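You operate a simulated robot arm through the tools that you are given. There is no shell and no other tool. Be economical: measure what you need, move in short steps, check, and stop when the job is done.

Carry out the task below with a simulated robot arm. There is one attempt and no reset: what you move stays moved.

JOB
Press the cotton tea towel flat in the brown press.
Fine: wheel to PRESS till it is flat, back to UP; towel back where it lay.

It is judged by the outcome, as a careful person would: the job done as asked, and still so three seconds after it is handed in. It fails if anything else is knocked over, pushed out of place, dropped, spilled or broken.

ROBOT AND FRAMES
A 6-joint arm with a two-finger parallel gripper, fixed in place. Base frame: the origin is at the foot of the arm, x ahead of it, y to its left, z up; the work surface is at about z = 750. Readings come in mm, degrees, newtons and seconds.
With the tool pointing down near the work surface it reaches from about 260 to 680 mm from the base axis. Its first joint turns from -66.0 to 66.0 degrees. Payload 2.9 kg.
The TCP is the grasp point between the finger pads, 30 mm short of the fingertips. In the tool frame z runs along the fingers and y along their closing line. Largest opening 110 mm; finger width 20, thickness 10; the body of the gripper, 48 by 112 mm, starts 55 mm behind the TCP.
Orientation is that of the tool frame in the base frame, as a unit quaternion [x, y, z, w]. With the fingers straight down and closing along the base's y, the tool's x points along the base's -x, its y along +y and its z along -z.

CONTROLS
- The arm moves only by the tool jog_arm. Its argument "moves" is a list of rows, each an object of numbers (a shift or turn left out is 0, a gripper value left out holds the last): "tx", "ty", "tz": the shift along the base's x, y, z in cm; "rx", "ry", "rz": the turn, a rotation vector about the base's x, y, z in degrees; "gripper": the gripper command, from -1 (shut) to 1 (fully open), values between in proportion. In form: [{"tx": .., "ty": .., "tz": .., "rx": .., "ry": .., "rz": .., "gripper": ..}, ...]. A call has 1 to 20 rows; each row is the pose to reach, as a shift and turn from the pose commanded when the call began. A row lasts 0.2 s, in which the tool goes at most 50 mm and 8.6 degrees; a call with a longer step from one row to the next is refused whole, and so is a gripper value outside its range. Where a pose cannot be reached the arm comes as near as it can. A force on the tool above 40 N (or 10 N above the force at the start of the call, whichever is more), or a blocked arm, ends the call early, and 0.2 s more pass. Each finger travels about 108 mm/s and halts on what it meets, pressing with about 32 N; the grip force reading is that of the motor and also rises with nothing between the fingers. The clock runs only during rows and for 0.2 s after the last one: add rows that repeat a pose to give the fingers time. The reply holds the time, the measured pose of the TCP, the force on the tool along the base axes, the opening and the grip force, in the units named above and with some noise.
- Cameras (640 x 400 px; columns grow to the right, rows downward): "scene" is fixed at [67.1, 441.4, 1398.7]; the picture's right is [-0.78, -0.62, 0.00], its down [-0.26, 0.33, -0.91] and it looks along [0.56, -0.71, -0.42] (base axes); focal length 371 px, centre (320, 200). "wrist" rides on the gripper at [-36, 0, -57] in the tool frame; the picture's right is [0.00, -1.00, 0.00], its down [0.97, 0.00, -0.24] and it looks along [0.24, 0.00, 0.97] (tool axes); focal length 218 px, centre (320, 200).
- snapshot(camera): a new picture of that camera. The clock stands still meanwhile.
- locate(camera, pixels): for up to 12 pixels [column, row] of the newest picture of that camera ("zoom" is the newest enlarged one), the place [x, y, z] in the base frame of the surface seen there, good to about 2 mm, but the place of the scene camera against the robot may be out by one fixed shift of up to 25 mm in any direction. The clock stands still meanwhile.
- enlarge(camera, box): a new picture of the part [left, top, right, bottom] of that camera's present view, enlarged. The clock stands still meanwhile.
- sign_off(): hands the job in; it is judged then, once.

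Go step by step. Measure first, check grasps and placings, and put right what went wrong. The budget is 80 turns and 38 pictures, counting those below and the enlarged ones. Unless the task says otherwise, let go and move clear before handing in, and close with one line.

The tools are called after "Call:" as a command line: name --argument value ..., lists and objects as JSON in quotes. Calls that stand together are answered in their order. jog_arm: Moves the arm, as the interface text tells. Its arguments: {"type":"object","properties":{"moves":{"type":"array","items":{"type":"object","properties":{"tx":{"type":"number"},"ty":{"type":"number"},"tz":{"type":"number"},"rx":{"type":"number"},"ry":{"type":"number"},"rz":{"type":"number"},"gripper":{"type":"number"}}}}},"required":["moves"]} The other tools are called the same way: snapshot (camera) takes a picture; locate (camera, pixels) gives the place of the surface under pixels of a picture; enlarge (camera, box) takes an enlarged picture of a part of a camera's view; sign_off () hands the job in.

At the start:

```text
t: 0.0
eef_pos: [420.7, -41.5, 1159.4]
orientation: [0.0, 1.0, 0.0, 0.0]
force: [0.9, -0.8, 0.0]
finger_gap: 109.9
grip_force: 0.1
```

scene: 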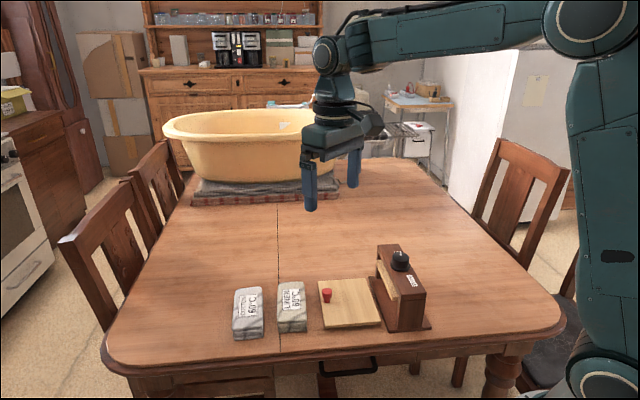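
wrist: 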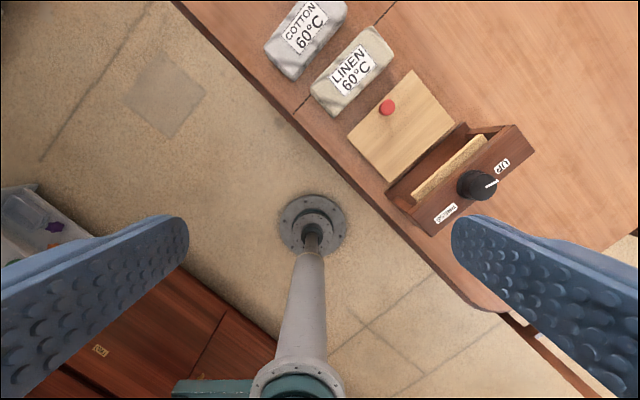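

The scene shows two labelled bundles (COTTON near 248,313; LINEN near 292,307), a board with a red knob (327,295) and a brown press with a black wheel (400,260). I'll look closer.

Call:
enlarge --camera "scene" --box '[220, 230, 450, 374]'

Call:
enlarge --camera "wrist" --box '[250, 0, 570, 240]'

```text
2.78 times, centred on (335, 302) of scene
```

zoom: 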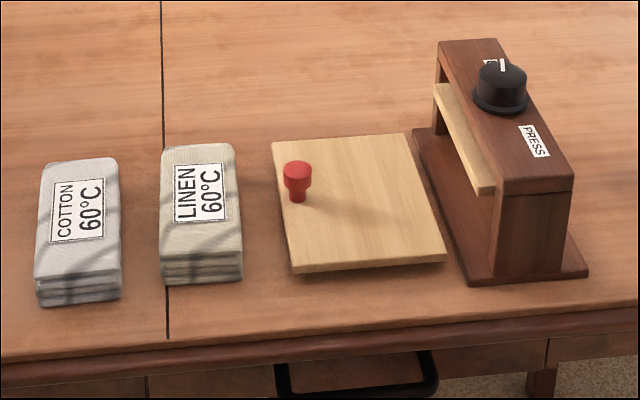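

```text
1.67 times, centred on (410, 120) of wrist
```

zoom: 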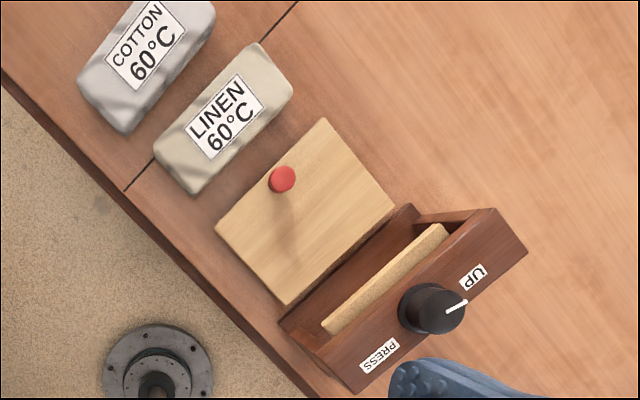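

The wheel mark points to UP, and the knobbed board looks like a sliding tray for the press. Measuring points in the wrist zoom.

Call:
locate --camera "zoom" --pixels '[[324, 122], [393, 208], [288, 300], [218, 228], [282, 178], [440, 228], [330, 328], [433, 306], [492, 212], [522, 252], [357, 388], [318, 345]]'

Call:
locate --camera "wrist" --pixels '[[315, 5], [345, 18], [294, 75], [268, 48], [378, 30], [391, 52], [344, 113], [312, 88], [305, 30], [350, 70], [395, 195], [460, 125]]'

```text
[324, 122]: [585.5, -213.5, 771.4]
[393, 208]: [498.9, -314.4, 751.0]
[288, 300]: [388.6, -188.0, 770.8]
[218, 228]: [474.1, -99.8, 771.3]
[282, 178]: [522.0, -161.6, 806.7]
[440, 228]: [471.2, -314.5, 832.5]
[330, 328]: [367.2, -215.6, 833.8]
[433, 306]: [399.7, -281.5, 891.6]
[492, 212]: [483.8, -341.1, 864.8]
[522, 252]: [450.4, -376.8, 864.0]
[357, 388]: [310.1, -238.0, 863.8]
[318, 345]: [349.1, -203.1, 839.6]
```

```text
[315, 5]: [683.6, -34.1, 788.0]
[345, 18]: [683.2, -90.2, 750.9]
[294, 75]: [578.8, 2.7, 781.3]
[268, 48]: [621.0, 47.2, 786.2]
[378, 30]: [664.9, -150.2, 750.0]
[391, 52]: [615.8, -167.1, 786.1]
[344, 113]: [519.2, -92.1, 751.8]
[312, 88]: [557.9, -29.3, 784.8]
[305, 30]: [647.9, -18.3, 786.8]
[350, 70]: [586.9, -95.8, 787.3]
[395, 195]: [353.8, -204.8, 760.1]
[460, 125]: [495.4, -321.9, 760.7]
```

The tray (top z≈771, ~159×122) slides toward (-0.7,-0.72) into the press; the wheel centre is near (400,-281,891); cotton near (648,-18). I'll turn the tool -45° and move over the cotton for a close look.

Call:
jog_arm --moves '[{"tx": 2.5, "ty": 0.3, "tz": -2, "rz": -6}, {"tx": 5, "ty": 0.6, "tz": -4.5, "rz": -12}, {"tx": 8, "ty": 1, "tz": -7, "rz": -19}, {"tx": 11, "ty": 1.3, "tz": -10, "rz": -26}, {"tx": 14, "ty": 1.6, "tz": -13, "rz": -33}, {"tx": 17, "ty": 2, "tz": -16, "rz": -40}, {"tx": 20, "ty": 2.2, "tz": -19, "rz": -45}, {"tx": 21.5, "ty": 2.3, "tz": -21, "rz": -45}, {"tx": 21.5, "ty": 2.3, "tz": -21, "rz": -45}]'

Call:
snapshot --camera "wrist"

```text
t: 2.0
eef_pos: [637.5, -17.8, 951.1]
orientation: [0.383, 0.924, 0.0, 0.0]
force: [-0.3, 0.8, 1.2]
finger_gap: 110.0
grip_force: 0.1
```

```text
33 pictures are left
```

wrist: 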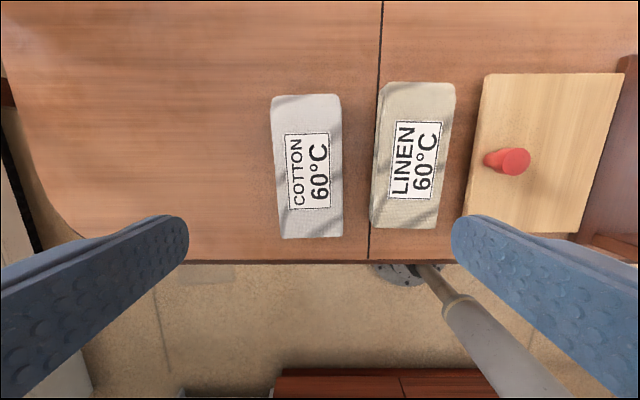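

The cotton spans columns 272–343, linen 371–455, rows ~83–238. Measuring both and the tray.

Call:
locate --camera "wrist" --pixels '[[275, 102], [336, 99], [340, 232], [284, 234], [308, 168], [340, 165], [275, 168], [382, 88], [378, 165], [374, 220], [357, 165], [310, 236]]'

Call:
locate --camera "wrist" --pixels '[[487, 77], [470, 205], [620, 76], [577, 229], [515, 161], [480, 140], [596, 160], [545, 120], [310, 98], [344, 235], [612, 160], [468, 210]]'

```text
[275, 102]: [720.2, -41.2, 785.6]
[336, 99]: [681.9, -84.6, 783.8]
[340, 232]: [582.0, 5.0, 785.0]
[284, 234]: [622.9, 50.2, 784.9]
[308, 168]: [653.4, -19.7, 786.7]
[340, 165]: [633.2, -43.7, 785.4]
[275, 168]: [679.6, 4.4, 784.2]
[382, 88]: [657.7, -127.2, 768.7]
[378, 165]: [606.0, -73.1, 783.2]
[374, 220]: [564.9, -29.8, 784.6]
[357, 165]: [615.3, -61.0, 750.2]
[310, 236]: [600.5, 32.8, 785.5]
```

```text
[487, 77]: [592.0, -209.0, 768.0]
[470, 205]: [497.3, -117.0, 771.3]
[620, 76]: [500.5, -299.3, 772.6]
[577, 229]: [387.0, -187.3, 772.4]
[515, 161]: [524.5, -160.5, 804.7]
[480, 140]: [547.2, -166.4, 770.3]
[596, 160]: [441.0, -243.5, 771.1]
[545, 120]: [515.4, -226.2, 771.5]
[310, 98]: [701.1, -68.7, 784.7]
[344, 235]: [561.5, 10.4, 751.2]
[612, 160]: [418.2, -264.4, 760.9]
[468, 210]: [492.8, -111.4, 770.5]
```

Cotton centre is (652,-17.5), axis -42.6°, ~62 wide, 40 mm gap to the linen. Before picking it, I'll look more closely at the press and tray.

Call:
enlarge --camera "scene" --box '[310, 240, 438, 336]'

```text
4.17 times, centred on (374, 288) of scene
```

zoom: 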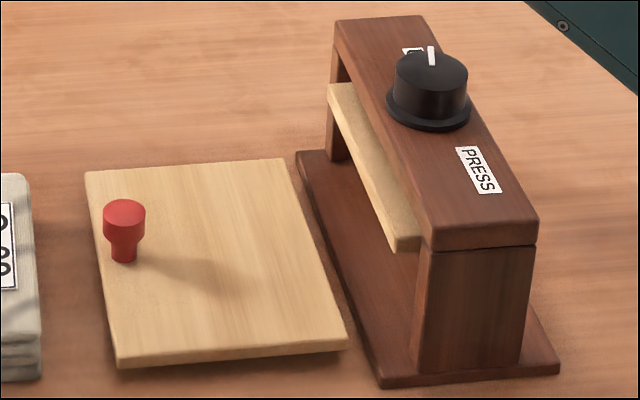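

The tray appears to slide over the base plate, between the posts. I'll measure relative geometry here.

Call:
locate --camera "zoom" --pixels '[[124, 212], [95, 175], [280, 163], [345, 345], [122, 358], [400, 240], [395, 248], [335, 95], [410, 365], [345, 155], [380, 378], [430, 95]]'

Call:
locate --camera "zoom" --pixels '[[345, 350], [120, 366], [517, 355], [420, 350], [415, 245], [430, 62], [432, 52], [430, 125], [470, 85], [392, 90], [413, 50], [478, 170]]'

```text
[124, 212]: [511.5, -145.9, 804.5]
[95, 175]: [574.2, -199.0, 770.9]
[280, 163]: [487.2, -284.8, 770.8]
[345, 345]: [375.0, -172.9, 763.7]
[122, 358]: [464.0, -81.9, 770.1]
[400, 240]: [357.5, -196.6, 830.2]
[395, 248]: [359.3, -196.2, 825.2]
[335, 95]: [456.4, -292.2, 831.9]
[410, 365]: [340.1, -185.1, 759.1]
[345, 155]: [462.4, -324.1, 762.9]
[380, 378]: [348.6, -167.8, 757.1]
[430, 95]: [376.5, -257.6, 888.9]
```

```text
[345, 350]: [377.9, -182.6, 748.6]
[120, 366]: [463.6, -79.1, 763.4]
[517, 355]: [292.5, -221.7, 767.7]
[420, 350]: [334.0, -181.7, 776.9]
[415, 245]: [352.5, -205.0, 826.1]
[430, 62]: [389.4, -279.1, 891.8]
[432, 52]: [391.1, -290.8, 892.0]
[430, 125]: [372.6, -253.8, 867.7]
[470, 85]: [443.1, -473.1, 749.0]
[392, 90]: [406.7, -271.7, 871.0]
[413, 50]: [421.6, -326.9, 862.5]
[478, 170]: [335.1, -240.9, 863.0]
```

Scene readings sit about (-12,+15) off the wrist ones; tray travel to centre under the platen is ~127 mm, platen underside ≈823. Now descending on the cotton with a ~96 mm opening.

Call:
jog_arm --moves '[{"tx": 1.5, "ty": 0.05, "tz": -3, "rz": 2.4, "gripper": 0.745}, {"tx": 1.5, "ty": 0.05, "tz": -6, "rz": 2.4}, {"tx": 1.5, "ty": 0.05, "tz": -9, "rz": 2.4}, {"tx": 1.5, "ty": 0.05, "tz": -12, "rz": 2.4}, {"tx": 1.5, "ty": 0.05, "tz": -12, "rz": 2.4}]'

Call:
snapshot --camera "wrist"

```text
t: 3.2
eef_pos: [651.3, -17.6, 828.6]
orientation: [0.363, 0.932, 0.0, 0.0]
force: [-0.5, -0.1, -0.2]
finger_gap: 95.9
grip_force: 0.1
```

```text
31 pictures are left
```

wrist: 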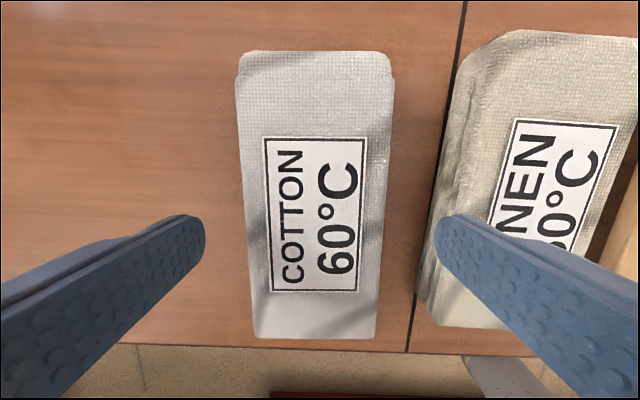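

The tool is aligned, but the right finger looks close to the linen; checking the edges at pixels around column 380–460.

Call:
locate --camera "wrist" --pixels '[[392, 100], [385, 200], [378, 300], [238, 100], [246, 200], [255, 320], [462, 90], [445, 180], [432, 230], [424, 290], [475, 110], [437, 310]]'

```text
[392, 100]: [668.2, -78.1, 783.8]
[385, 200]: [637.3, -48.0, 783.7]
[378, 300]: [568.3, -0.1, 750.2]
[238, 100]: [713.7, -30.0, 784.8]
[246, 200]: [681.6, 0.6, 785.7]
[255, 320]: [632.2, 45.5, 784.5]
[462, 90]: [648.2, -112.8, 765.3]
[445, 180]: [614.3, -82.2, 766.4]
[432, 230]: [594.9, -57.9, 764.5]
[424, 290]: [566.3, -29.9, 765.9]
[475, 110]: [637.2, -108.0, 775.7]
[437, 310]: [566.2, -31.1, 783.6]
```

In tool coordinates the cotton spans ±33 and the linen begins at -68…-72, so the finger (outer 58) clears it. Descending and gripping.

Call:
jog_arm --moves '[{"tz": -2.2}, {"tz": -4.3}, {"tz": -4.3, "gripper": 0.745}, {"tz": -4.3, "gripper": 0.3}, {"tz": -4.3, "gripper": -0.2}, {"tz": -4.3, "gripper": -0.2}]'

```text
t: 4.6
eef_pos: [650.7, -17.5, 786.3]
orientation: [0.363, 0.932, 0.0, 0.0]
force: [0.0, 0.0, 0.1]
finger_gap: 69.4
grip_force: 32.3
```

Gripped at 69.4 mm with 32 N. Lifting straight up and checking.

Call:
jog_arm --moves '[{"tz": 1}, {"tz": 3}, {"tz": 6}, {"tz": 9}, {"tz": 9}]'

Call:
snapshot --camera "wrist"

```text
t: 5.8
eef_pos: [653.1, -15.6, 876.2]
orientation: [0.363, 0.932, 0.0, 0.0]
force: [0.6, -0.8, -0.2]
finger_gap: 69.2
grip_force: 32.2
```

```text
30 pictures are left
```

wrist: 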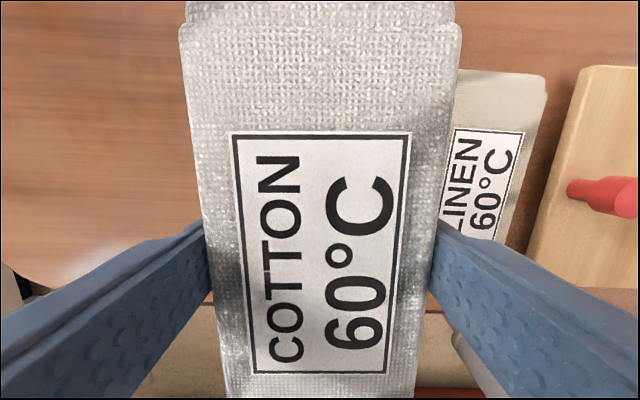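

Cotton is securely held. Carrying it over the tray, aimed 11 mm inward of the tray centre (480,-207), turning -1.9°.

Call:
jog_arm --moves '[{"tx": -2, "ty": -2.2, "rz": -0.5}, {"tx": -4.5, "ty": -5, "rz": -1}, {"tx": -7.2, "ty": -8, "rz": -1.5}, {"tx": -10, "ty": -11, "rz": -1.9}, {"tx": -12.7, "ty": -14, "rz": -1.9}, {"tx": -15.4, "ty": -17, "rz": -1.9}, {"tx": -17.2, "ty": -19, "rz": -1.9}, {"tx": -17.2, "ty": -19, "rz": -1.9}, {"tx": -17.2, "ty": -19, "tz": -2.5, "rz": -1.9}, {"tx": -17.2, "ty": -19, "tz": -2.5, "rz": -1.9}]'

Call:
snapshot --camera "wrist"

Call:
enlarge --camera "scene" --box '[260, 220, 440, 340]'

```text
t: 8.0
eef_pos: [480.2, -207.2, 854.0]
orientation: [0.378, 0.926, 0.0, -0.001]
force: [0.3, 0.8, -0.4]
finger_gap: 69.6
grip_force: 32.1
```

```text
29 pictures are left
```

wrist: 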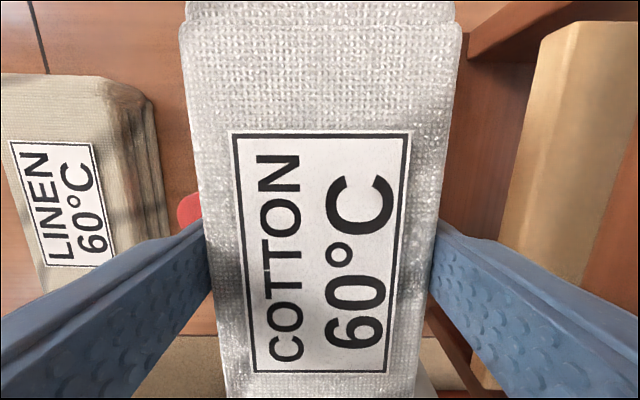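

```text
3.33 times, centred on (350, 280) of scene
```

zoom: 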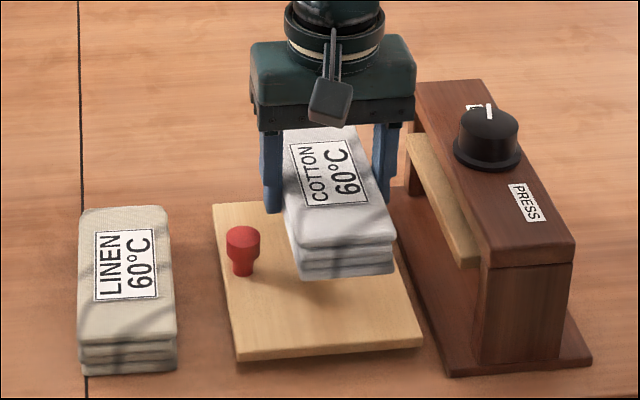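

Everything is over the tray, with the red knob clear of the left finger. Lowering toward contact.

Call:
jog_arm --moves '[{"tz": -2}, {"tz": -3.6}, {"tz": -4.0}, {"tz": -4.2}, {"tz": -4.2}]'

```text
t: 9.2
eef_pos: [480.4, -208.8, 812.0]
orientation: [0.379, 0.926, 0.0, 0.0]
force: [-0.6, 0.1, -0.6]
finger_gap: 69.2
grip_force: 32.2
```

Call:
jog_arm --moves '[{"tz": -0.15}, {"tz": -0.3}, {"tz": -0.4}, {"tz": -0.4}]'

Call:
enlarge --camera "scene" --box '[300, 240, 420, 330]'

```text
t: 10.2
eef_pos: [480.3, -208.0, 807.4]
orientation: [0.379, 0.925, -0.001, 0.001]
force: [-4.2, 5.0, 22.0]
finger_gap: 69.3
grip_force: 32.2
```

```text
4.44 times, centred on (360, 285) of scene
```

zoom: 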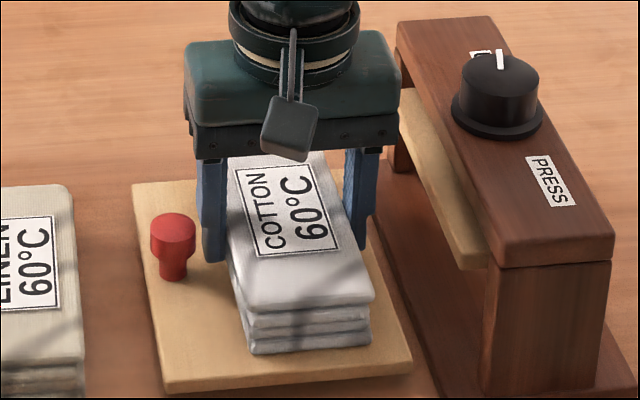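

Contact at 22 N: the towel is on the tray. Opening slightly and rising.

Call:
jog_arm --moves '[{"tz": 0.15, "gripper": 0.38}, {"tz": 0.2, "gripper": 0.38}, {"tz": 2, "gripper": 0.38}, {"tz": 5, "gripper": 0.38}, {"tz": 9, "gripper": 0.38}, {"tz": 13, "gripper": 0.38}, {"tz": 13}]'

Call:
snapshot --camera "wrist"

```text
t: 11.8
eef_pos: [481.2, -207.0, 934.4]
orientation: [0.378, 0.926, 0.001, 0.0]
force: [-0.5, 0.5, -0.7]
finger_gap: 75.8
grip_force: 0.0
```

```text
26 pictures are left
```

wrist: 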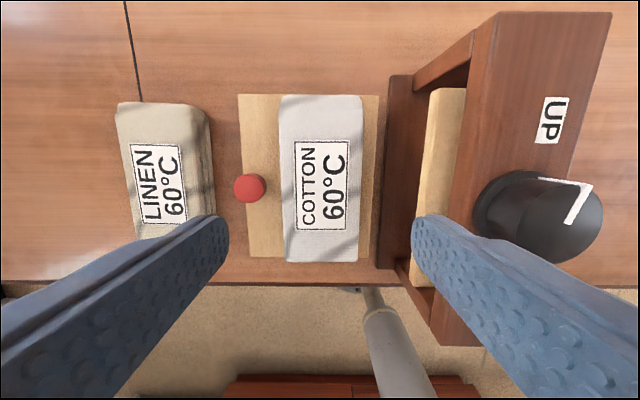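

The towel sits on the tray. Checking its position, the knob, platen, and wheel.

Call:
locate --camera "wrist" --pixels '[[284, 98], [360, 98], [288, 258], [356, 258], [322, 180], [250, 188], [236, 187], [265, 189], [375, 180], [430, 150], [465, 60], [380, 268]]'

Call:
locate --camera "wrist" --pixels '[[478, 220], [540, 215], [590, 187], [570, 220], [545, 182], [500, 14], [605, 20], [435, 330], [433, 95], [395, 80], [412, 290], [550, 120]]'

```text
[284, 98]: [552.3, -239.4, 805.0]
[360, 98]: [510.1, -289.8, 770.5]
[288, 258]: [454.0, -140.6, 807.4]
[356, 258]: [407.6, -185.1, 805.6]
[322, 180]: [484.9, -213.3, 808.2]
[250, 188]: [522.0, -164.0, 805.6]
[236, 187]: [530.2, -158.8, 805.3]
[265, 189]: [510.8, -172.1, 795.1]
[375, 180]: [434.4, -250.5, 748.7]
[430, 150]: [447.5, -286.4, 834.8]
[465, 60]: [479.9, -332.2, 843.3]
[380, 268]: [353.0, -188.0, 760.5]
```

```text
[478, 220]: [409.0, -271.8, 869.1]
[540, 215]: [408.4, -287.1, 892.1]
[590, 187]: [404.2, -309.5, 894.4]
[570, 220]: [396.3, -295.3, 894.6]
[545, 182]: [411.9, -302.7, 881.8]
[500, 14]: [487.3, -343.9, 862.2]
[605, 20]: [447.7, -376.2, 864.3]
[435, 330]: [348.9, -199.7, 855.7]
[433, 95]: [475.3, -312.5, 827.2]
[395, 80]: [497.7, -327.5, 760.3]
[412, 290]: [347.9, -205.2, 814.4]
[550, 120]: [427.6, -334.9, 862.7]
```

Towel is 14 mm inward of tray centre; knob at (522,-164). Turning the tool +90° so it closes along the tray's long side, above the knob.

Call:
jog_arm --moves '[{"tx": 0.5, "ty": 0.5, "rz": 8, "gripper": 0.1}, {"tx": 1, "ty": 1, "rz": 16}, {"tx": 1.5, "ty": 1.5, "rz": 24}, {"tx": 2, "ty": 2, "rz": 32}, {"tx": 2.5, "ty": 2.5, "rz": 40}, {"tx": 3, "ty": 3, "rz": 48}, {"tx": 3.5, "ty": 3.5, "rz": 56}, {"tx": 4.1, "ty": 4.4, "rz": 64}, {"tx": 4.1, "ty": 4.4, "rz": 72}, {"tx": 4.1, "ty": 4.4, "rz": 80}, {"tx": 4.1, "ty": 4.4, "rz": 88}, {"tx": 4.1, "ty": 4.4, "rz": 90}, {"tx": 4.1, "ty": 4.4, "tz": -4, "rz": 90}, {"tx": 4.1, "ty": 4.4, "tz": -4, "rz": 90}]'

Call:
snapshot --camera "wrist"

```text
t: 14.8
eef_pos: [520.1, -166.1, 895.9]
orientation: [-0.386, 0.922, -0.001, 0.0]
force: [0.5, 0.5, 0.1]
finger_gap: 60.4
grip_force: 0.1
```

```text
25 pictures are left
```

wrist: 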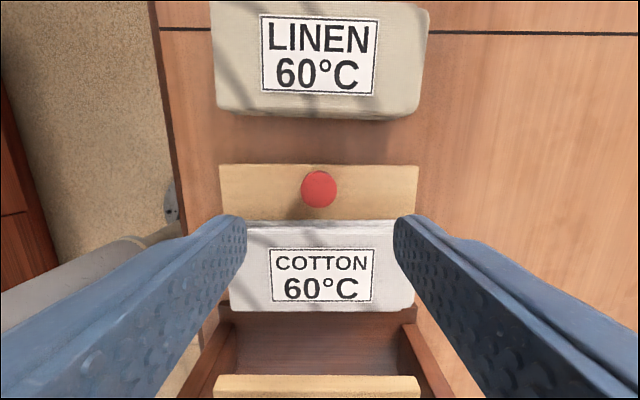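

The knob is at pixel (319,189), laterally centred. Locating it precisely.

Call:
locate --camera "wrist" --pixels '[[319, 189], [303, 190], [335, 190], [319, 173], [319, 205], [319, 225]]'

```text
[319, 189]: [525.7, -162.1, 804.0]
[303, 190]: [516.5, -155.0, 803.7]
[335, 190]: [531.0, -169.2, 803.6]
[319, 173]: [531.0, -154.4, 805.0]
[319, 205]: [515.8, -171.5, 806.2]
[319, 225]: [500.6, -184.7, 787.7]
```

Knob centre ≈(524,-162), radius ~10. Descending to z≈812 and gripping its head.

Call:
jog_arm --moves '[{"tx": 0.3, "ty": 0.25, "tz": -3}, {"tx": 0.3, "ty": 0.25, "tz": -6}, {"tx": 0.3, "ty": 0.25, "tz": -8.2}, {"tx": 0.3, "ty": 0.25, "tz": -8.2, "gripper": -0.3}, {"tx": 0.3, "ty": 0.25, "tz": -8.2, "gripper": -0.75}, {"tx": 0.3, "ty": 0.25, "tz": -8.2, "gripper": -0.75}]'

```text
t: 16.2
eef_pos: [524.6, -160.7, 814.0]
orientation: [-0.386, 0.922, -0.002, 0.0]
force: [4.1, -4.0, 0.0]
finger_gap: 25.2
grip_force: 31.9
```

Gripped at 25 mm. Pushing the tray in by 40 mm first and checking the force.

Call:
jog_arm --moves '[{"tx": -0.7, "ty": -0.71}, {"tx": -1.4, "ty": -1.42}, {"tx": -2.1, "ty": -2.13}, {"tx": -2.8, "ty": -2.84}, {"tx": -2.8, "ty": -2.84}]'

Call:
enlarge --camera "scene" --box '[300, 230, 440, 335]'

```text
t: 17.4
eef_pos: [494.3, -190.7, 812.2]
orientation: [-0.388, 0.922, 0.001, 0.0]
force: [-9.9, 10.8, 12.5]
finger_gap: 25.4
grip_force: 31.7
```

```text
3.81 times, centred on (370, 282) of scene
```

zoom: 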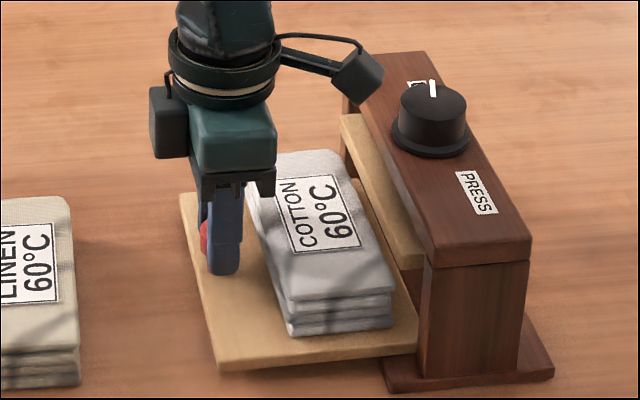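

The tray slides and carries the towel; a sideways 15 N force says the rail runs nearer 223.8°. Correcting and pushing on 45 mm.

Call:
jog_arm --moves '[{"tx": -0.08, "ty": 0.08}, {"tx": -0.8, "ty": -0.61}, {"tx": -1.52, "ty": -1.3}, {"tx": -2.25, "ty": -2.0}, {"tx": -2.97, "ty": -2.69}, {"tx": -3.33, "ty": -3.03}, {"tx": -3.33, "ty": -3.03}]'

Call:
enlarge --camera "scene" --box '[300, 230, 440, 335]'

```text
t: 19.0
eef_pos: [462.0, -221.5, 811.5]
orientation: [-0.387, 0.922, 0.001, 0.0]
force: [-3.0, 1.1, -0.5]
finger_gap: 25.1
grip_force: 32.1
```

```text
3.81 times, centred on (370, 282) of scene
```

zoom: 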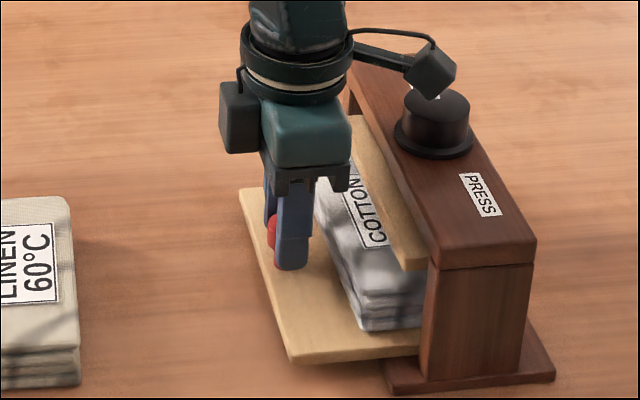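

Lateral force is gone; stroke is ~87 mm. The dangling box at (432,70) is near the wheel, so I'll check its height before continuing.

Call:
locate --camera "zoom" --pixels '[[432, 70], [428, 92], [450, 75], [345, 175], [300, 185], [365, 130], [342, 160], [435, 100]]'

```text
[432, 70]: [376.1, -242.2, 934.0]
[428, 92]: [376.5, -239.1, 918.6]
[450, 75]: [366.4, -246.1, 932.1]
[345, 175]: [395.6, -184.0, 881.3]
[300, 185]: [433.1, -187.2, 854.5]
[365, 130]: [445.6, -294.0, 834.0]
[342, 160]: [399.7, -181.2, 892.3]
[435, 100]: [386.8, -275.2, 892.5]
```

The box clears the wheel by ~26 mm. Pushing a further 26 mm.

Call:
jog_arm --moves '[{"tx": -0.5, "ty": -0.48}, {"tx": -1.0, "ty": -0.96}, {"tx": -1.5, "ty": -1.44}, {"tx": -1.88, "ty": -1.8}, {"tx": -1.88, "ty": -1.8}]'

Call:
enlarge --camera "scene" --box '[300, 230, 440, 335]'

Call:
snapshot --camera "wrist"

```text
t: 20.2
eef_pos: [441.3, -238.9, 814.3]
orientation: [-0.387, 0.922, 0.001, 0.0]
force: [1.5, 6.0, 0.2]
finger_gap: 25.1
grip_force: 32.2
```

```text
3.81 times, centred on (370, 282) of scene
```

zoom: 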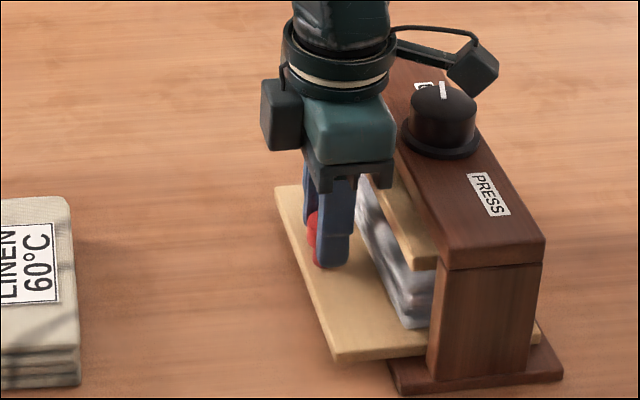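

```text
21 pictures are left
```

wrist: 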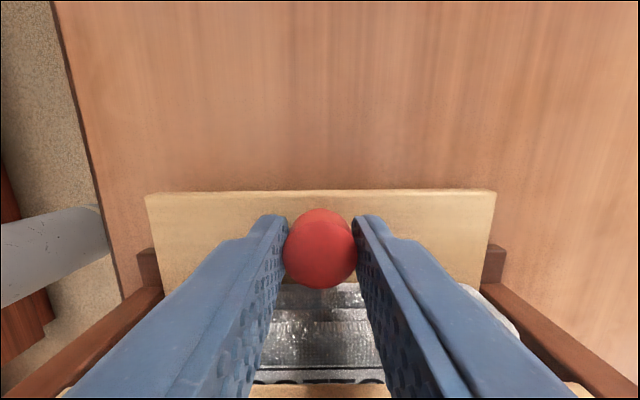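

The press seems to have shifted slightly in the scene zoom (beam corner went from ~(530,245) to ~(545,250)). Measuring it before anything else.

Call:
locate --camera "zoom" --pixels '[[398, 388], [437, 262], [544, 250], [562, 372], [440, 88], [437, 350], [540, 262], [488, 195], [425, 355], [335, 355], [283, 190], [540, 330]]'

Call:
locate --camera "wrist" --pixels '[[147, 196], [494, 193], [145, 255], [497, 250], [160, 290], [483, 288], [320, 300], [320, 220], [320, 395], [520, 320], [130, 310], [480, 280]]'

```text
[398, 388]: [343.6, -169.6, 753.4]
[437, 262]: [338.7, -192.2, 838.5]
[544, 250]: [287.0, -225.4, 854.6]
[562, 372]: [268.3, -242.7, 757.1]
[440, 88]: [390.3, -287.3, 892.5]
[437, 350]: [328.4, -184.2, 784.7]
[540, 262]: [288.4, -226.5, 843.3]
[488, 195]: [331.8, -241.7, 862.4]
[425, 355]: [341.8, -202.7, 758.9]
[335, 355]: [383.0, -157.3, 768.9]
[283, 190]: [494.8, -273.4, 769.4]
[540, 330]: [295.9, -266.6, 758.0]
```

```text
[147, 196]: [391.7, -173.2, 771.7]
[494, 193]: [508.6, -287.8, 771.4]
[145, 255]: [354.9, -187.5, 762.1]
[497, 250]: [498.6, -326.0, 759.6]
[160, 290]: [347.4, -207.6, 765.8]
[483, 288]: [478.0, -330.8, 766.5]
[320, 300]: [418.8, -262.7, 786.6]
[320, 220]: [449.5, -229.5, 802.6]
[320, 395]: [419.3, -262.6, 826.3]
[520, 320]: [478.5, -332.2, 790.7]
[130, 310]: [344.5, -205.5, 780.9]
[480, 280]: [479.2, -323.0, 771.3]
```

The towel is now centred under the platen (stroke ~114 mm, platen front near (419,-263)). I'll release the knob, rise, and look straight down at the wheel, also checking the press position.

Call:
jog_arm --moves '[{"gripper": 0.0}, {"gripper": 0.0}, {"tz": 3, "gripper": 0.0}, {"tz": 7}, {"tz": 11}, {"tz": 15}, {"tz": 18}, {"tx": -2, "ty": -2.5, "tz": 18}, {"tx": -4.4, "ty": -5, "tz": 18}, {"tx": -4.4, "ty": -5, "tz": 18}]'

Call:
snapshot --camera "wrist"

```text
t: 22.4
eef_pos: [398.2, -290.1, 994.3]
orientation: [-0.387, 0.922, 0.0, 0.0]
force: [0.0, 0.7, 0.6]
finger_gap: 55.1
grip_force: 0.0
```

```text
20 pictures are left
```

wrist: 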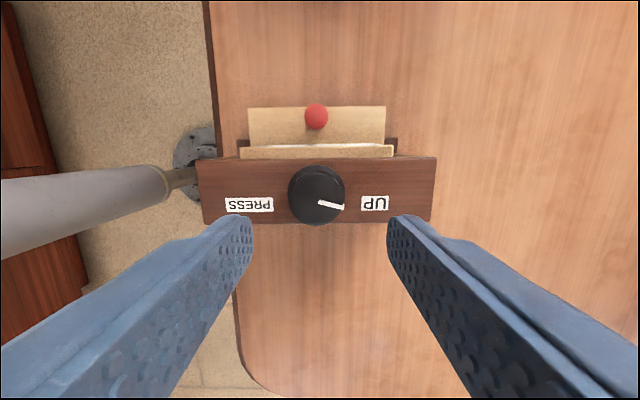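

Call:
enlarge --camera "wrist" --box '[190, 90, 446, 250]'

Call:
locate --camera "wrist" --pixels '[[375, 203], [250, 205], [435, 158], [432, 220], [198, 161], [203, 220], [241, 148], [392, 148], [290, 190], [343, 190], [317, 168], [317, 221]]'

```text
2.50 times, centred on (318, 170) of wrist
```

zoom: 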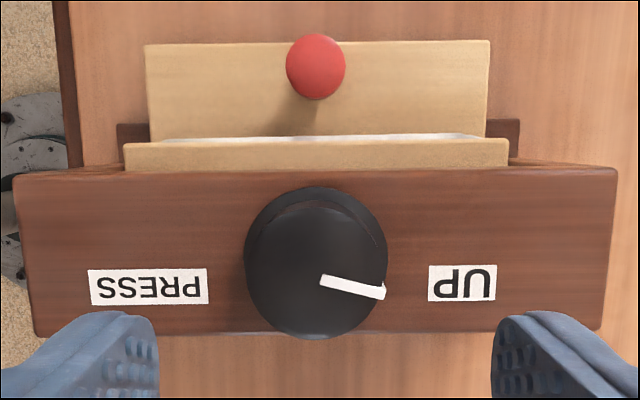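

```text
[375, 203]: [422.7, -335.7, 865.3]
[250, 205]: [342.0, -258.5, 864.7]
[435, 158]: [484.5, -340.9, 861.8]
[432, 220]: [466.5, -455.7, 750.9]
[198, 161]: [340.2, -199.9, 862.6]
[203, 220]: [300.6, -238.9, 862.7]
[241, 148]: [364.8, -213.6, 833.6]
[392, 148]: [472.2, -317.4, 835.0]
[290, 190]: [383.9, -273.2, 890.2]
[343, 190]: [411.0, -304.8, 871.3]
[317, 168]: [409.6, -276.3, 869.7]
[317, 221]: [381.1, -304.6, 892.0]
```

The pointer lies at UP; labels sit ~11° behind the beam axis on both sides, so PRESS is about 158° clockwise (from above) via the back. Fixing the wheel centre.

Call:
locate --camera "zoom" --pixels '[[317, 268], [317, 206], [317, 335], [252, 268], [382, 262], [322, 280], [380, 292], [246, 240], [317, 190], [462, 283], [148, 287], [300, 44]]'

```text
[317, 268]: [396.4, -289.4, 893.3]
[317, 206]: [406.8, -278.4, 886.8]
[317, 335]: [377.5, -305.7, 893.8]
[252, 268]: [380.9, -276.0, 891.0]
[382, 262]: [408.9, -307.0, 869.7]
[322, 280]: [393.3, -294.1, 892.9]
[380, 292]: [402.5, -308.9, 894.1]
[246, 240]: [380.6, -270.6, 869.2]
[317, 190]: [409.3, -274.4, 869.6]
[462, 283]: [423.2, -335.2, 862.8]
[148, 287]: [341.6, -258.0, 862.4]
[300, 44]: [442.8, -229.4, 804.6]
```

Wheel axis ≈(392.5,-291.5), radius 20. Lowering to z≈905 with fingers astride it and closing.

Call:
jog_arm --moves '[{"tx": -0.55, "ty": -0.15, "tz": -2, "gripper": 0.25}, {"tx": -0.55, "ty": -0.15, "tz": -5}, {"tx": -0.55, "ty": -0.15, "tz": -7.5}, {"tx": -0.55, "ty": -0.15, "tz": -8.8}, {"tx": -0.55, "ty": -0.15, "tz": -8.8, "gripper": -0.1}, {"tx": -0.55, "ty": -0.15, "tz": -8.8, "gripper": -0.5}, {"tx": -0.55, "ty": -0.15, "tz": -8.8, "gripper": -0.5}]'

Call:
enlarge --camera "scene" --box '[310, 210, 450, 340]'

```text
t: 24.0
eef_pos: [394.1, -290.6, 904.8]
orientation: [-0.387, 0.922, 0.001, 0.0]
force: [-3.1, 1.8, 0.2]
finger_gap: 41.3
grip_force: 32.4
```

```text
3.08 times, centred on (380, 275) of scene
```

zoom: 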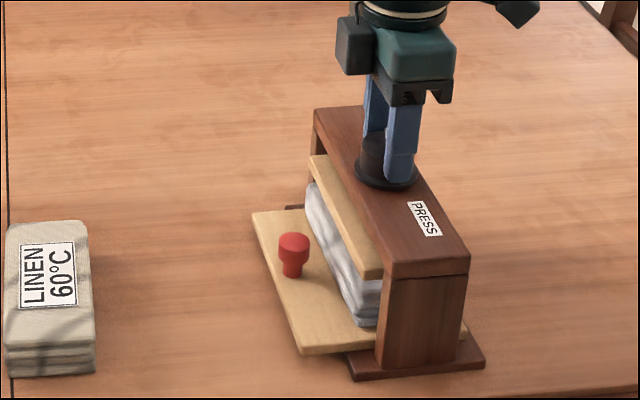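

Wheel gripped at 41 mm. Trial turn of -40°.

Call:
jog_arm --moves '[{"rz": -8}, {"rz": -16}, {"rz": -24}, {"rz": -32}, {"rz": -40}, {"rz": -40}]'

Call:
enlarge --camera "scene" --box '[310, 210, 450, 340]'

```text
t: 25.4
eef_pos: [394.1, -290.3, 905.6]
orientation: [-0.047, 0.999, 0.0, 0.0]
force: [-5.7, -2.8, 1.5]
finger_gap: 41.2
grip_force: 32.0
```

```text
3.08 times, centred on (380, 275) of scene
```

zoom: 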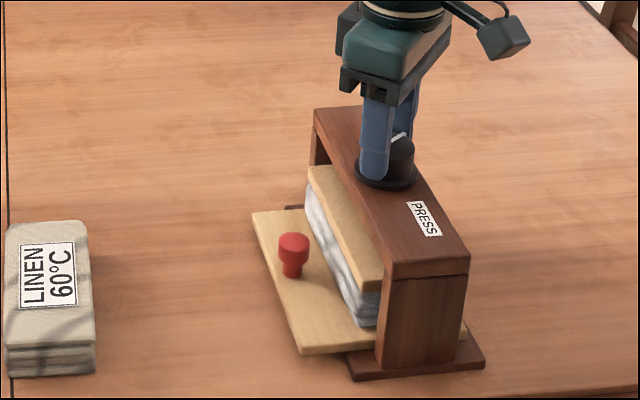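

The platen is coming down and the press is still. Continuing another -110°.

Call:
jog_arm --moves '[{"rz": -8}, {"rz": -16}, {"rz": -24}, {"rz": -32}, {"rz": -40}, {"rz": -48}, {"rz": -56}, {"rz": -64}, {"rz": -72}, {"rz": -80}, {"rz": -88}, {"rz": -96}, {"rz": -104}, {"rz": -110}, {"rz": -110}]'

Call:
enlarge --camera "scene" --box '[310, 210, 450, 340]'

```text
t: 28.6
eef_pos: [393.4, -289.6, 905.0]
orientation: [0.792, 0.611, -0.001, 0.002]
force: [-5.8, -8.6, 2.5]
finger_gap: 40.9
grip_force: 31.5
```

```text
3.08 times, centred on (380, 275) of scene
```

zoom: 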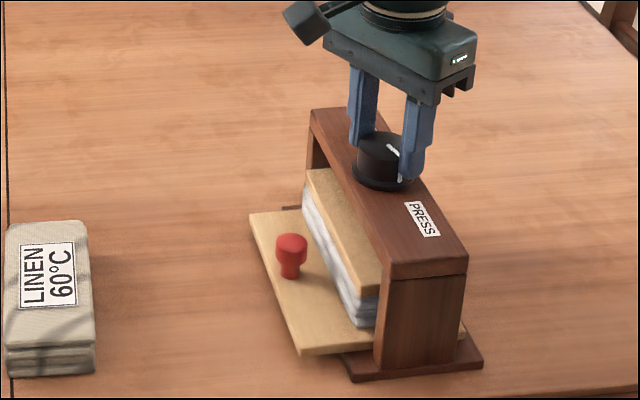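

The platen rests on the towel; checking the pointer with the wrist view.

Call:
snapshot --camera "wrist"

```text
15 pictures are left
```

wrist: 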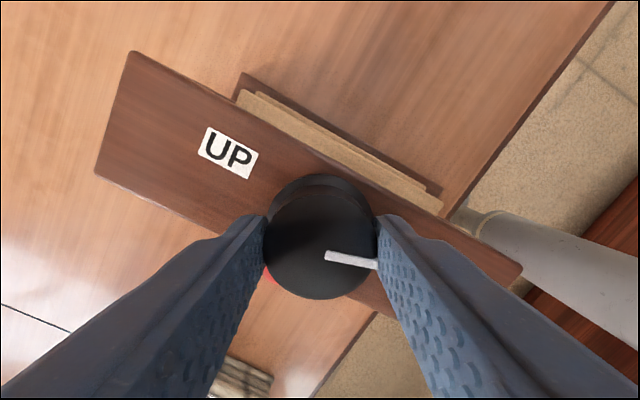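

The pointer tracked the gripper (150° turned, no slip) and lies ~7° short of PRESS. Turning another -8° and dwelling.

Call:
jog_arm --moves '[{"rz": -4}, {"rz": -8}, {"rz": -8}, {"rz": -8}, {"rz": -8}, {"rz": -8}, {"rz": -8}, {"rz": -8}, {"rz": -8}, {"rz": -8}, {"rz": -8}, {"rz": -8}, {"rz": -8}, {"rz": -8}, {"rz": -8}, {"rz": -8}, {"rz": -8}, {"rz": -8}, {"rz": -8}, {"rz": -8}]'

Call:
enlarge --camera "scene" --box '[330, 240, 430, 340]'

Call:
snapshot --camera "wrist"

```text
t: 32.8
eef_pos: [394.1, -288.0, 905.5]
orientation: [0.831, 0.556, 0.0, 0.0]
force: [-2.2, 16.0, 10.2]
finger_gap: 41.4
grip_force: 31.9
```

```text
4.00 times, centred on (380, 290) of scene
```

zoom: 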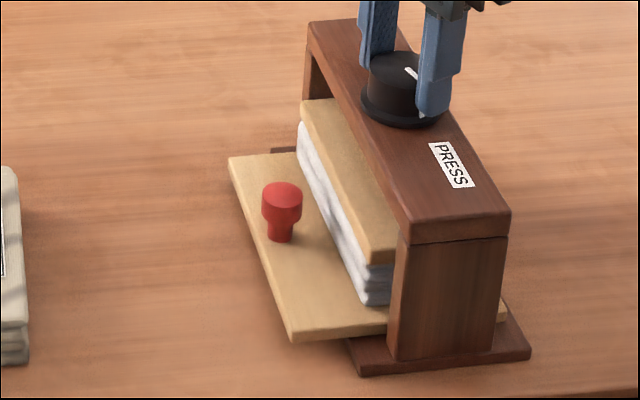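

```text
13 pictures are left
```

wrist: 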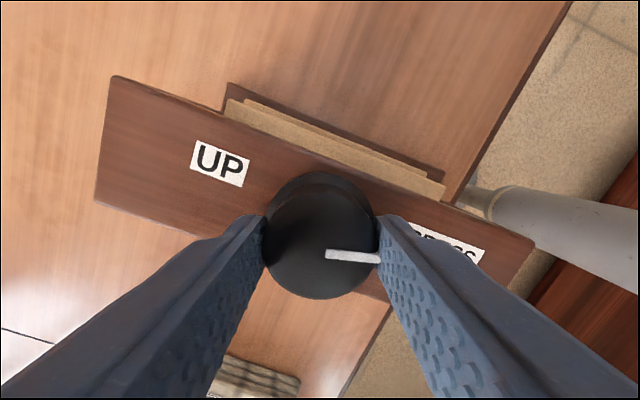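

The pointer slipped ~6° in the grip, so the wheel is against its stop or the towel. Measuring the platen height and towel thickness.

Call:
locate --camera "zoom" --pixels '[[370, 255], [310, 108], [355, 225], [375, 270], [350, 285], [378, 303], [310, 325], [282, 195], [455, 165], [500, 212], [360, 368], [240, 160]]'

Call:
locate --camera "wrist" --pixels '[[220, 164], [470, 245], [330, 254], [372, 258], [115, 80], [533, 240], [96, 195], [240, 110], [430, 185], [260, 105], [232, 95], [435, 172]]'

```text
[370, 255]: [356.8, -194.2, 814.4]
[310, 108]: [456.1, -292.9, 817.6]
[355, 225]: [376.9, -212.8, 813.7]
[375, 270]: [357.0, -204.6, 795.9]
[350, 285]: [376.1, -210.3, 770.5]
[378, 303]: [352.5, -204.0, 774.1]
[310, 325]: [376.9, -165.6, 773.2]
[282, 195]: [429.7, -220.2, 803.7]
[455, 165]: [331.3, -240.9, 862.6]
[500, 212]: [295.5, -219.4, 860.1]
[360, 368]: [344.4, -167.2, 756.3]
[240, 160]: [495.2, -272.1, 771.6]
```

```text
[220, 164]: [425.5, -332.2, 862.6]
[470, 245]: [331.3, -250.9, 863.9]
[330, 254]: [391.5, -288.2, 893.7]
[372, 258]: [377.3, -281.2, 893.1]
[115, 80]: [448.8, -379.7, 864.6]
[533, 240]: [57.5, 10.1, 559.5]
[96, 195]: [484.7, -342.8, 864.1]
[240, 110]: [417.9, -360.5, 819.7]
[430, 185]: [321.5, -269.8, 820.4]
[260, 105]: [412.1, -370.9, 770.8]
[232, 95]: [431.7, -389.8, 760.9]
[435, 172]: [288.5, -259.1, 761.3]
```

The pointer (≈152°) is at a stop symmetrical with UP, and the platen dropped ~17 mm onto the towel. Holding it there a few more seconds and then looking for flatness.

Call:
jog_arm --moves '[{}, {}, {}, {}, {}, {}, {}, {}, {}, {}, {}, {}, {}, {}, {}, {}, {}, {}, {}, {}]'

Call:
enlarge --camera "scene" --box '[345, 255, 405, 335]'

```text
t: 37.0
eef_pos: [394.6, -289.9, 904.2]
orientation: [0.832, 0.555, 0.0, 0.0]
force: [-0.2, 11.7, 3.5]
finger_gap: 41.5
grip_force: 31.8
```

```text
5.00 times, centred on (375, 295) of scene
```

zoom: 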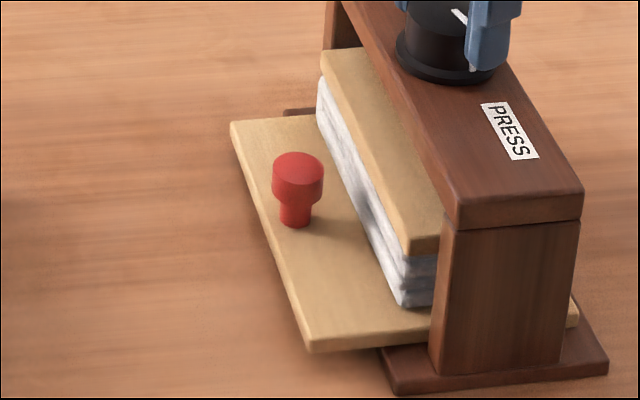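

Call:
locate --camera "zoom" --pixels '[[408, 238], [408, 251], [412, 262], [405, 302], [420, 305], [345, 55], [395, 260], [325, 75], [330, 130], [400, 225]]'

```text
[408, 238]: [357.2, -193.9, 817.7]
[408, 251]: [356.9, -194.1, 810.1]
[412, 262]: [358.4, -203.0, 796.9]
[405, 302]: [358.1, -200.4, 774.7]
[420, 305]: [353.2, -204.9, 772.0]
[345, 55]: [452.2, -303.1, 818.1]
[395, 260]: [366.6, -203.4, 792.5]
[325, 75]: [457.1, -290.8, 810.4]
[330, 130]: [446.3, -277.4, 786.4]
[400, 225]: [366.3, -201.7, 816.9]
```

Platen is at ~818 top, on the towel. I'll try another -8° to confirm the stop and read the pointer again.

Call:
jog_arm --moves '[{"rz": -4}, {"rz": -8}, {"rz": -8}, {"rz": -8}, {"rz": -8}, {"rz": -8}, {"rz": -8}, {"rz": -8}, {"rz": -8}, {"rz": -8}]'

Call:
snapshot --camera "wrist"

```text
t: 39.2
eef_pos: [394.2, -289.9, 906.5]
orientation: [0.868, 0.496, 0.0, 0.0]
force: [-6.4, -4.4, 0.3]
finger_gap: 41.4
grip_force: 32.1
```

```text
11 pictures are left
```

wrist: 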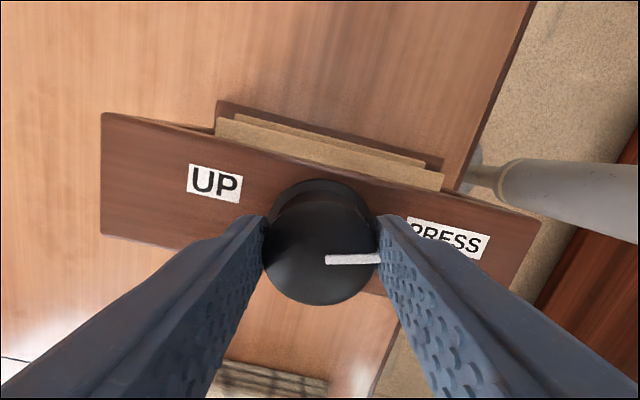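

The pointer stayed fixed against the beam (≈16° off its axis, mirror of UP), so this is the PRESS stop; it has pressed over 10 s. Turning back +152° to UP.

Call:
jog_arm --moves '[{"rz": 8}, {"rz": 16}, {"rz": 24}, {"rz": 32}, {"rz": 40}, {"rz": 48}, {"rz": 56}, {"rz": 64}, {"rz": 72}, {"rz": 80}, {"rz": 88}, {"rz": 96}, {"rz": 104}, {"rz": 112}, {"rz": 120}, {"rz": 128}, {"rz": 136}, {"rz": 144}, {"rz": 152}, {"rz": 152}]'

Call:
enlarge --camera "scene" --box '[320, 230, 432, 335]'

```text
t: 43.4
eef_pos: [393.2, -289.3, 905.9]
orientation: [-0.272, 0.962, 0.001, 0.0]
force: [-4.8, 7.5, 4.2]
finger_gap: 41.3
grip_force: 32.2
```

```text
3.81 times, centred on (376, 282) of scene
```

zoom: 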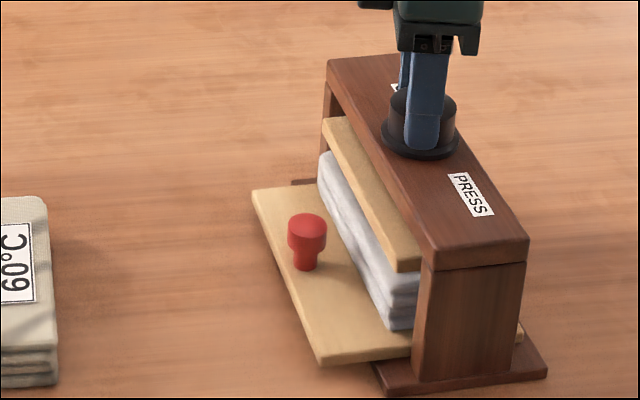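

Platen is back up with a visible gap over the towel. Releasing, rising and going out above the tray knob for a view of wheel and tray.

Call:
jog_arm --moves '[{"gripper": 0.0}, {"gripper": 0.1}, {"tz": 3, "gripper": 0.1}, {"tz": 7, "rz": 5}, {"tz": 10, "rz": 10}, {"tx": 2, "ty": 2, "tz": 10, "rz": 14}, {"tx": 4.5, "ty": 4.8, "tz": 10, "rz": 14}, {"tx": 4.5, "ty": 4.8, "tz": 10, "rz": 14}]'

Call:
snapshot --camera "wrist"

```text
t: 45.2
eef_pos: [442.1, -243.9, 1008.2]
orientation: [-0.386, 0.923, 0.0, 0.0]
force: [0.9, -0.5, 1.0]
finger_gap: 60.4
grip_force: 0.1
```

```text
9 pictures are left
```

wrist: 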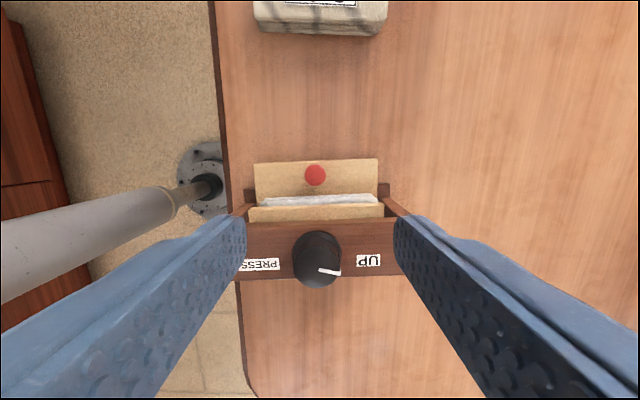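

The pointer is at UP again (320–340, 270). Measuring the knob, towel and press positions.

Call:
locate --camera "wrist" --pixels '[[316, 175], [305, 175], [326, 175], [320, 199], [290, 200], [350, 199], [256, 165], [377, 160], [246, 197], [386, 191], [251, 209], [384, 206]]'

```text
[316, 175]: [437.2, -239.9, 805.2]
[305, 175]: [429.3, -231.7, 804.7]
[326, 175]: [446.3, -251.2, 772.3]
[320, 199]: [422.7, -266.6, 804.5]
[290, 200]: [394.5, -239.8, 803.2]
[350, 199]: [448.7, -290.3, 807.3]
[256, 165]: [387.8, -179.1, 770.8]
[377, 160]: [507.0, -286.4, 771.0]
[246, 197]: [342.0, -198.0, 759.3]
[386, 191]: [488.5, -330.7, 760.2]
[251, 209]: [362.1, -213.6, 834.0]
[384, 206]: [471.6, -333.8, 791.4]
```

Towel top still reads ~805, so I'll pull the tray out and inspect it. Descending to the knob at (437,-240) and gripping.

Call:
jog_arm --moves '[{"tx": -0.3, "ty": 0.3, "tz": -4}, {"tx": -0.3, "ty": 0.3, "tz": -8}, {"tx": -0.3, "ty": 0.3, "tz": -12}, {"tx": -0.3, "ty": 0.3, "tz": -16}, {"tx": -0.3, "ty": 0.3, "tz": -19.3}, {"tx": -0.3, "ty": 0.3, "tz": -19.3, "gripper": -0.3}, {"tx": -0.3, "ty": 0.3, "tz": -19.3, "gripper": -0.75}, {"tx": -0.3, "ty": 0.3, "tz": -19.3, "gripper": -0.75}]'

```text
t: 47.0
eef_pos: [437.2, -240.9, 810.1]
orientation: [-0.387, 0.922, 0.0, -0.001]
force: [-4.2, 5.5, -1.3]
finger_gap: 25.2
grip_force: 32.1
```

Call:
jog_arm --moves '[{"tx": 0.72, "ty": 0.69}, {"tx": 1.44, "ty": 1.39}, {"tx": 2.16, "ty": 2.09}, {"tx": 2.88, "ty": 2.78}, {"tx": 2.88, "ty": 2.78}]'

```text
t: 48.2
eef_pos: [464.7, -211.0, 811.5]
orientation: [-0.387, 0.922, 0.001, 0.0]
force: [-2.8, 2.1, -0.3]
finger_gap: 25.0
grip_force: 31.7
```

Smooth, low force. Pulling the rest of the way to the starting place.

Call:
jog_arm --moves '[{"tx": 0.72, "ty": 0.64}, {"tx": 1.44, "ty": 1.28}, {"tx": 2.16, "ty": 1.92}, {"tx": 2.95, "ty": 2.55}, {"tx": 3.65, "ty": 3.2}, {"tx": 4.35, "ty": 3.85}, {"tx": 5.1, "ty": 4.5}, {"tx": 5.8, "ty": 5.1}, {"tx": 5.8, "ty": 5.1}]'

Call:
enlarge --camera "scene" --box '[300, 230, 440, 335]'

```text
t: 50.2
eef_pos: [523.2, -160.5, 813.7]
orientation: [-0.386, 0.923, 0.0, -0.001]
force: [-4.8, -6.4, -0.4]
finger_gap: 25.0
grip_force: 32.0
```

```text
3.81 times, centred on (370, 282) of scene
```

zoom: 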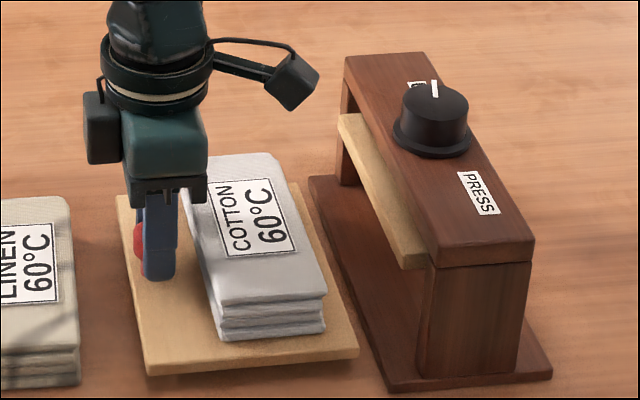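

The cotton's surface now looks smooth — the dark wrinkle streaks still on the linen are gone. Releasing the knob, rising and turning back -90° over the towel.

Call:
jog_arm --moves '[{"gripper": 0.0}, {"gripper": 0.1}, {"tz": 4, "gripper": 0.1}, {"tz": 8}, {"tz": 12}, {"tx": -0.5, "ty": -0.5, "tz": 12, "rz": -8}, {"tx": -1, "ty": -1, "tz": 12, "rz": -16}, {"tx": -1.5, "ty": -1.5, "tz": 12, "rz": -24}, {"tx": -2, "ty": -2, "tz": 12, "rz": -32}, {"tx": -2.5, "ty": -2.5, "tz": 12, "rz": -40}, {"tx": -3, "ty": -3, "tz": 12, "rz": -48}, {"tx": -3.5, "ty": -3.5, "tz": 12, "rz": -56}, {"tx": -4.2, "ty": -4.5, "tz": 12, "rz": -64}, {"tx": -4.2, "ty": -4.5, "tz": 12, "rz": -72}, {"tx": -4.2, "ty": -4.5, "tz": 12, "rz": -80}, {"tx": -4.2, "ty": -4.5, "tz": 12, "rz": -88}, {"tx": -4.2, "ty": -4.5, "tz": 12, "rz": -90, "gripper": 0.38}, {"tx": -4.2, "ty": -4.5, "tz": 12, "rz": -90}]'

Call:
snapshot --camera "wrist"

```text
t: 54.0
eef_pos: [481.4, -205.3, 932.4]
orientation: [0.38, 0.925, 0.0, 0.0]
force: [-0.4, 0.8, 0.2]
finger_gap: 75.8
grip_force: 0.1
```

```text
7 pictures are left
```

wrist: 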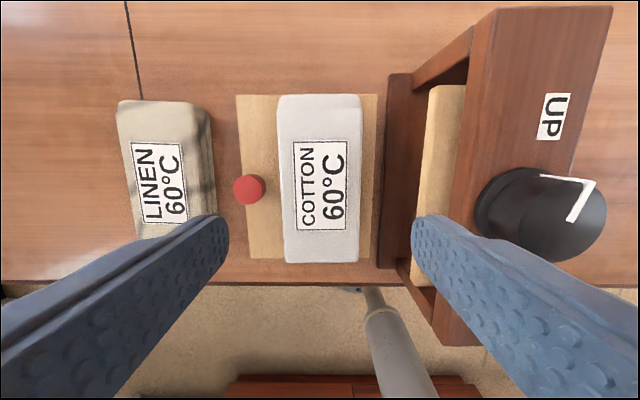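

The towel is smooth and everything matches the earlier view. Locating its corners for the grasp.

Call:
locate --camera "wrist" --pixels '[[282, 100], [358, 100], [287, 258], [356, 258], [322, 180], [281, 180], [360, 180], [250, 188]]'

```text
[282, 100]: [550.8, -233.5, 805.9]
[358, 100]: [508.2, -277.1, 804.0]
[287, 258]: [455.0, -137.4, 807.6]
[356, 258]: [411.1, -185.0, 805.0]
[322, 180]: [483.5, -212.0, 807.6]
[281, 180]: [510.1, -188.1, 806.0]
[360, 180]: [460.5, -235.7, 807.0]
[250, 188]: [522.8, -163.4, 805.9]
```

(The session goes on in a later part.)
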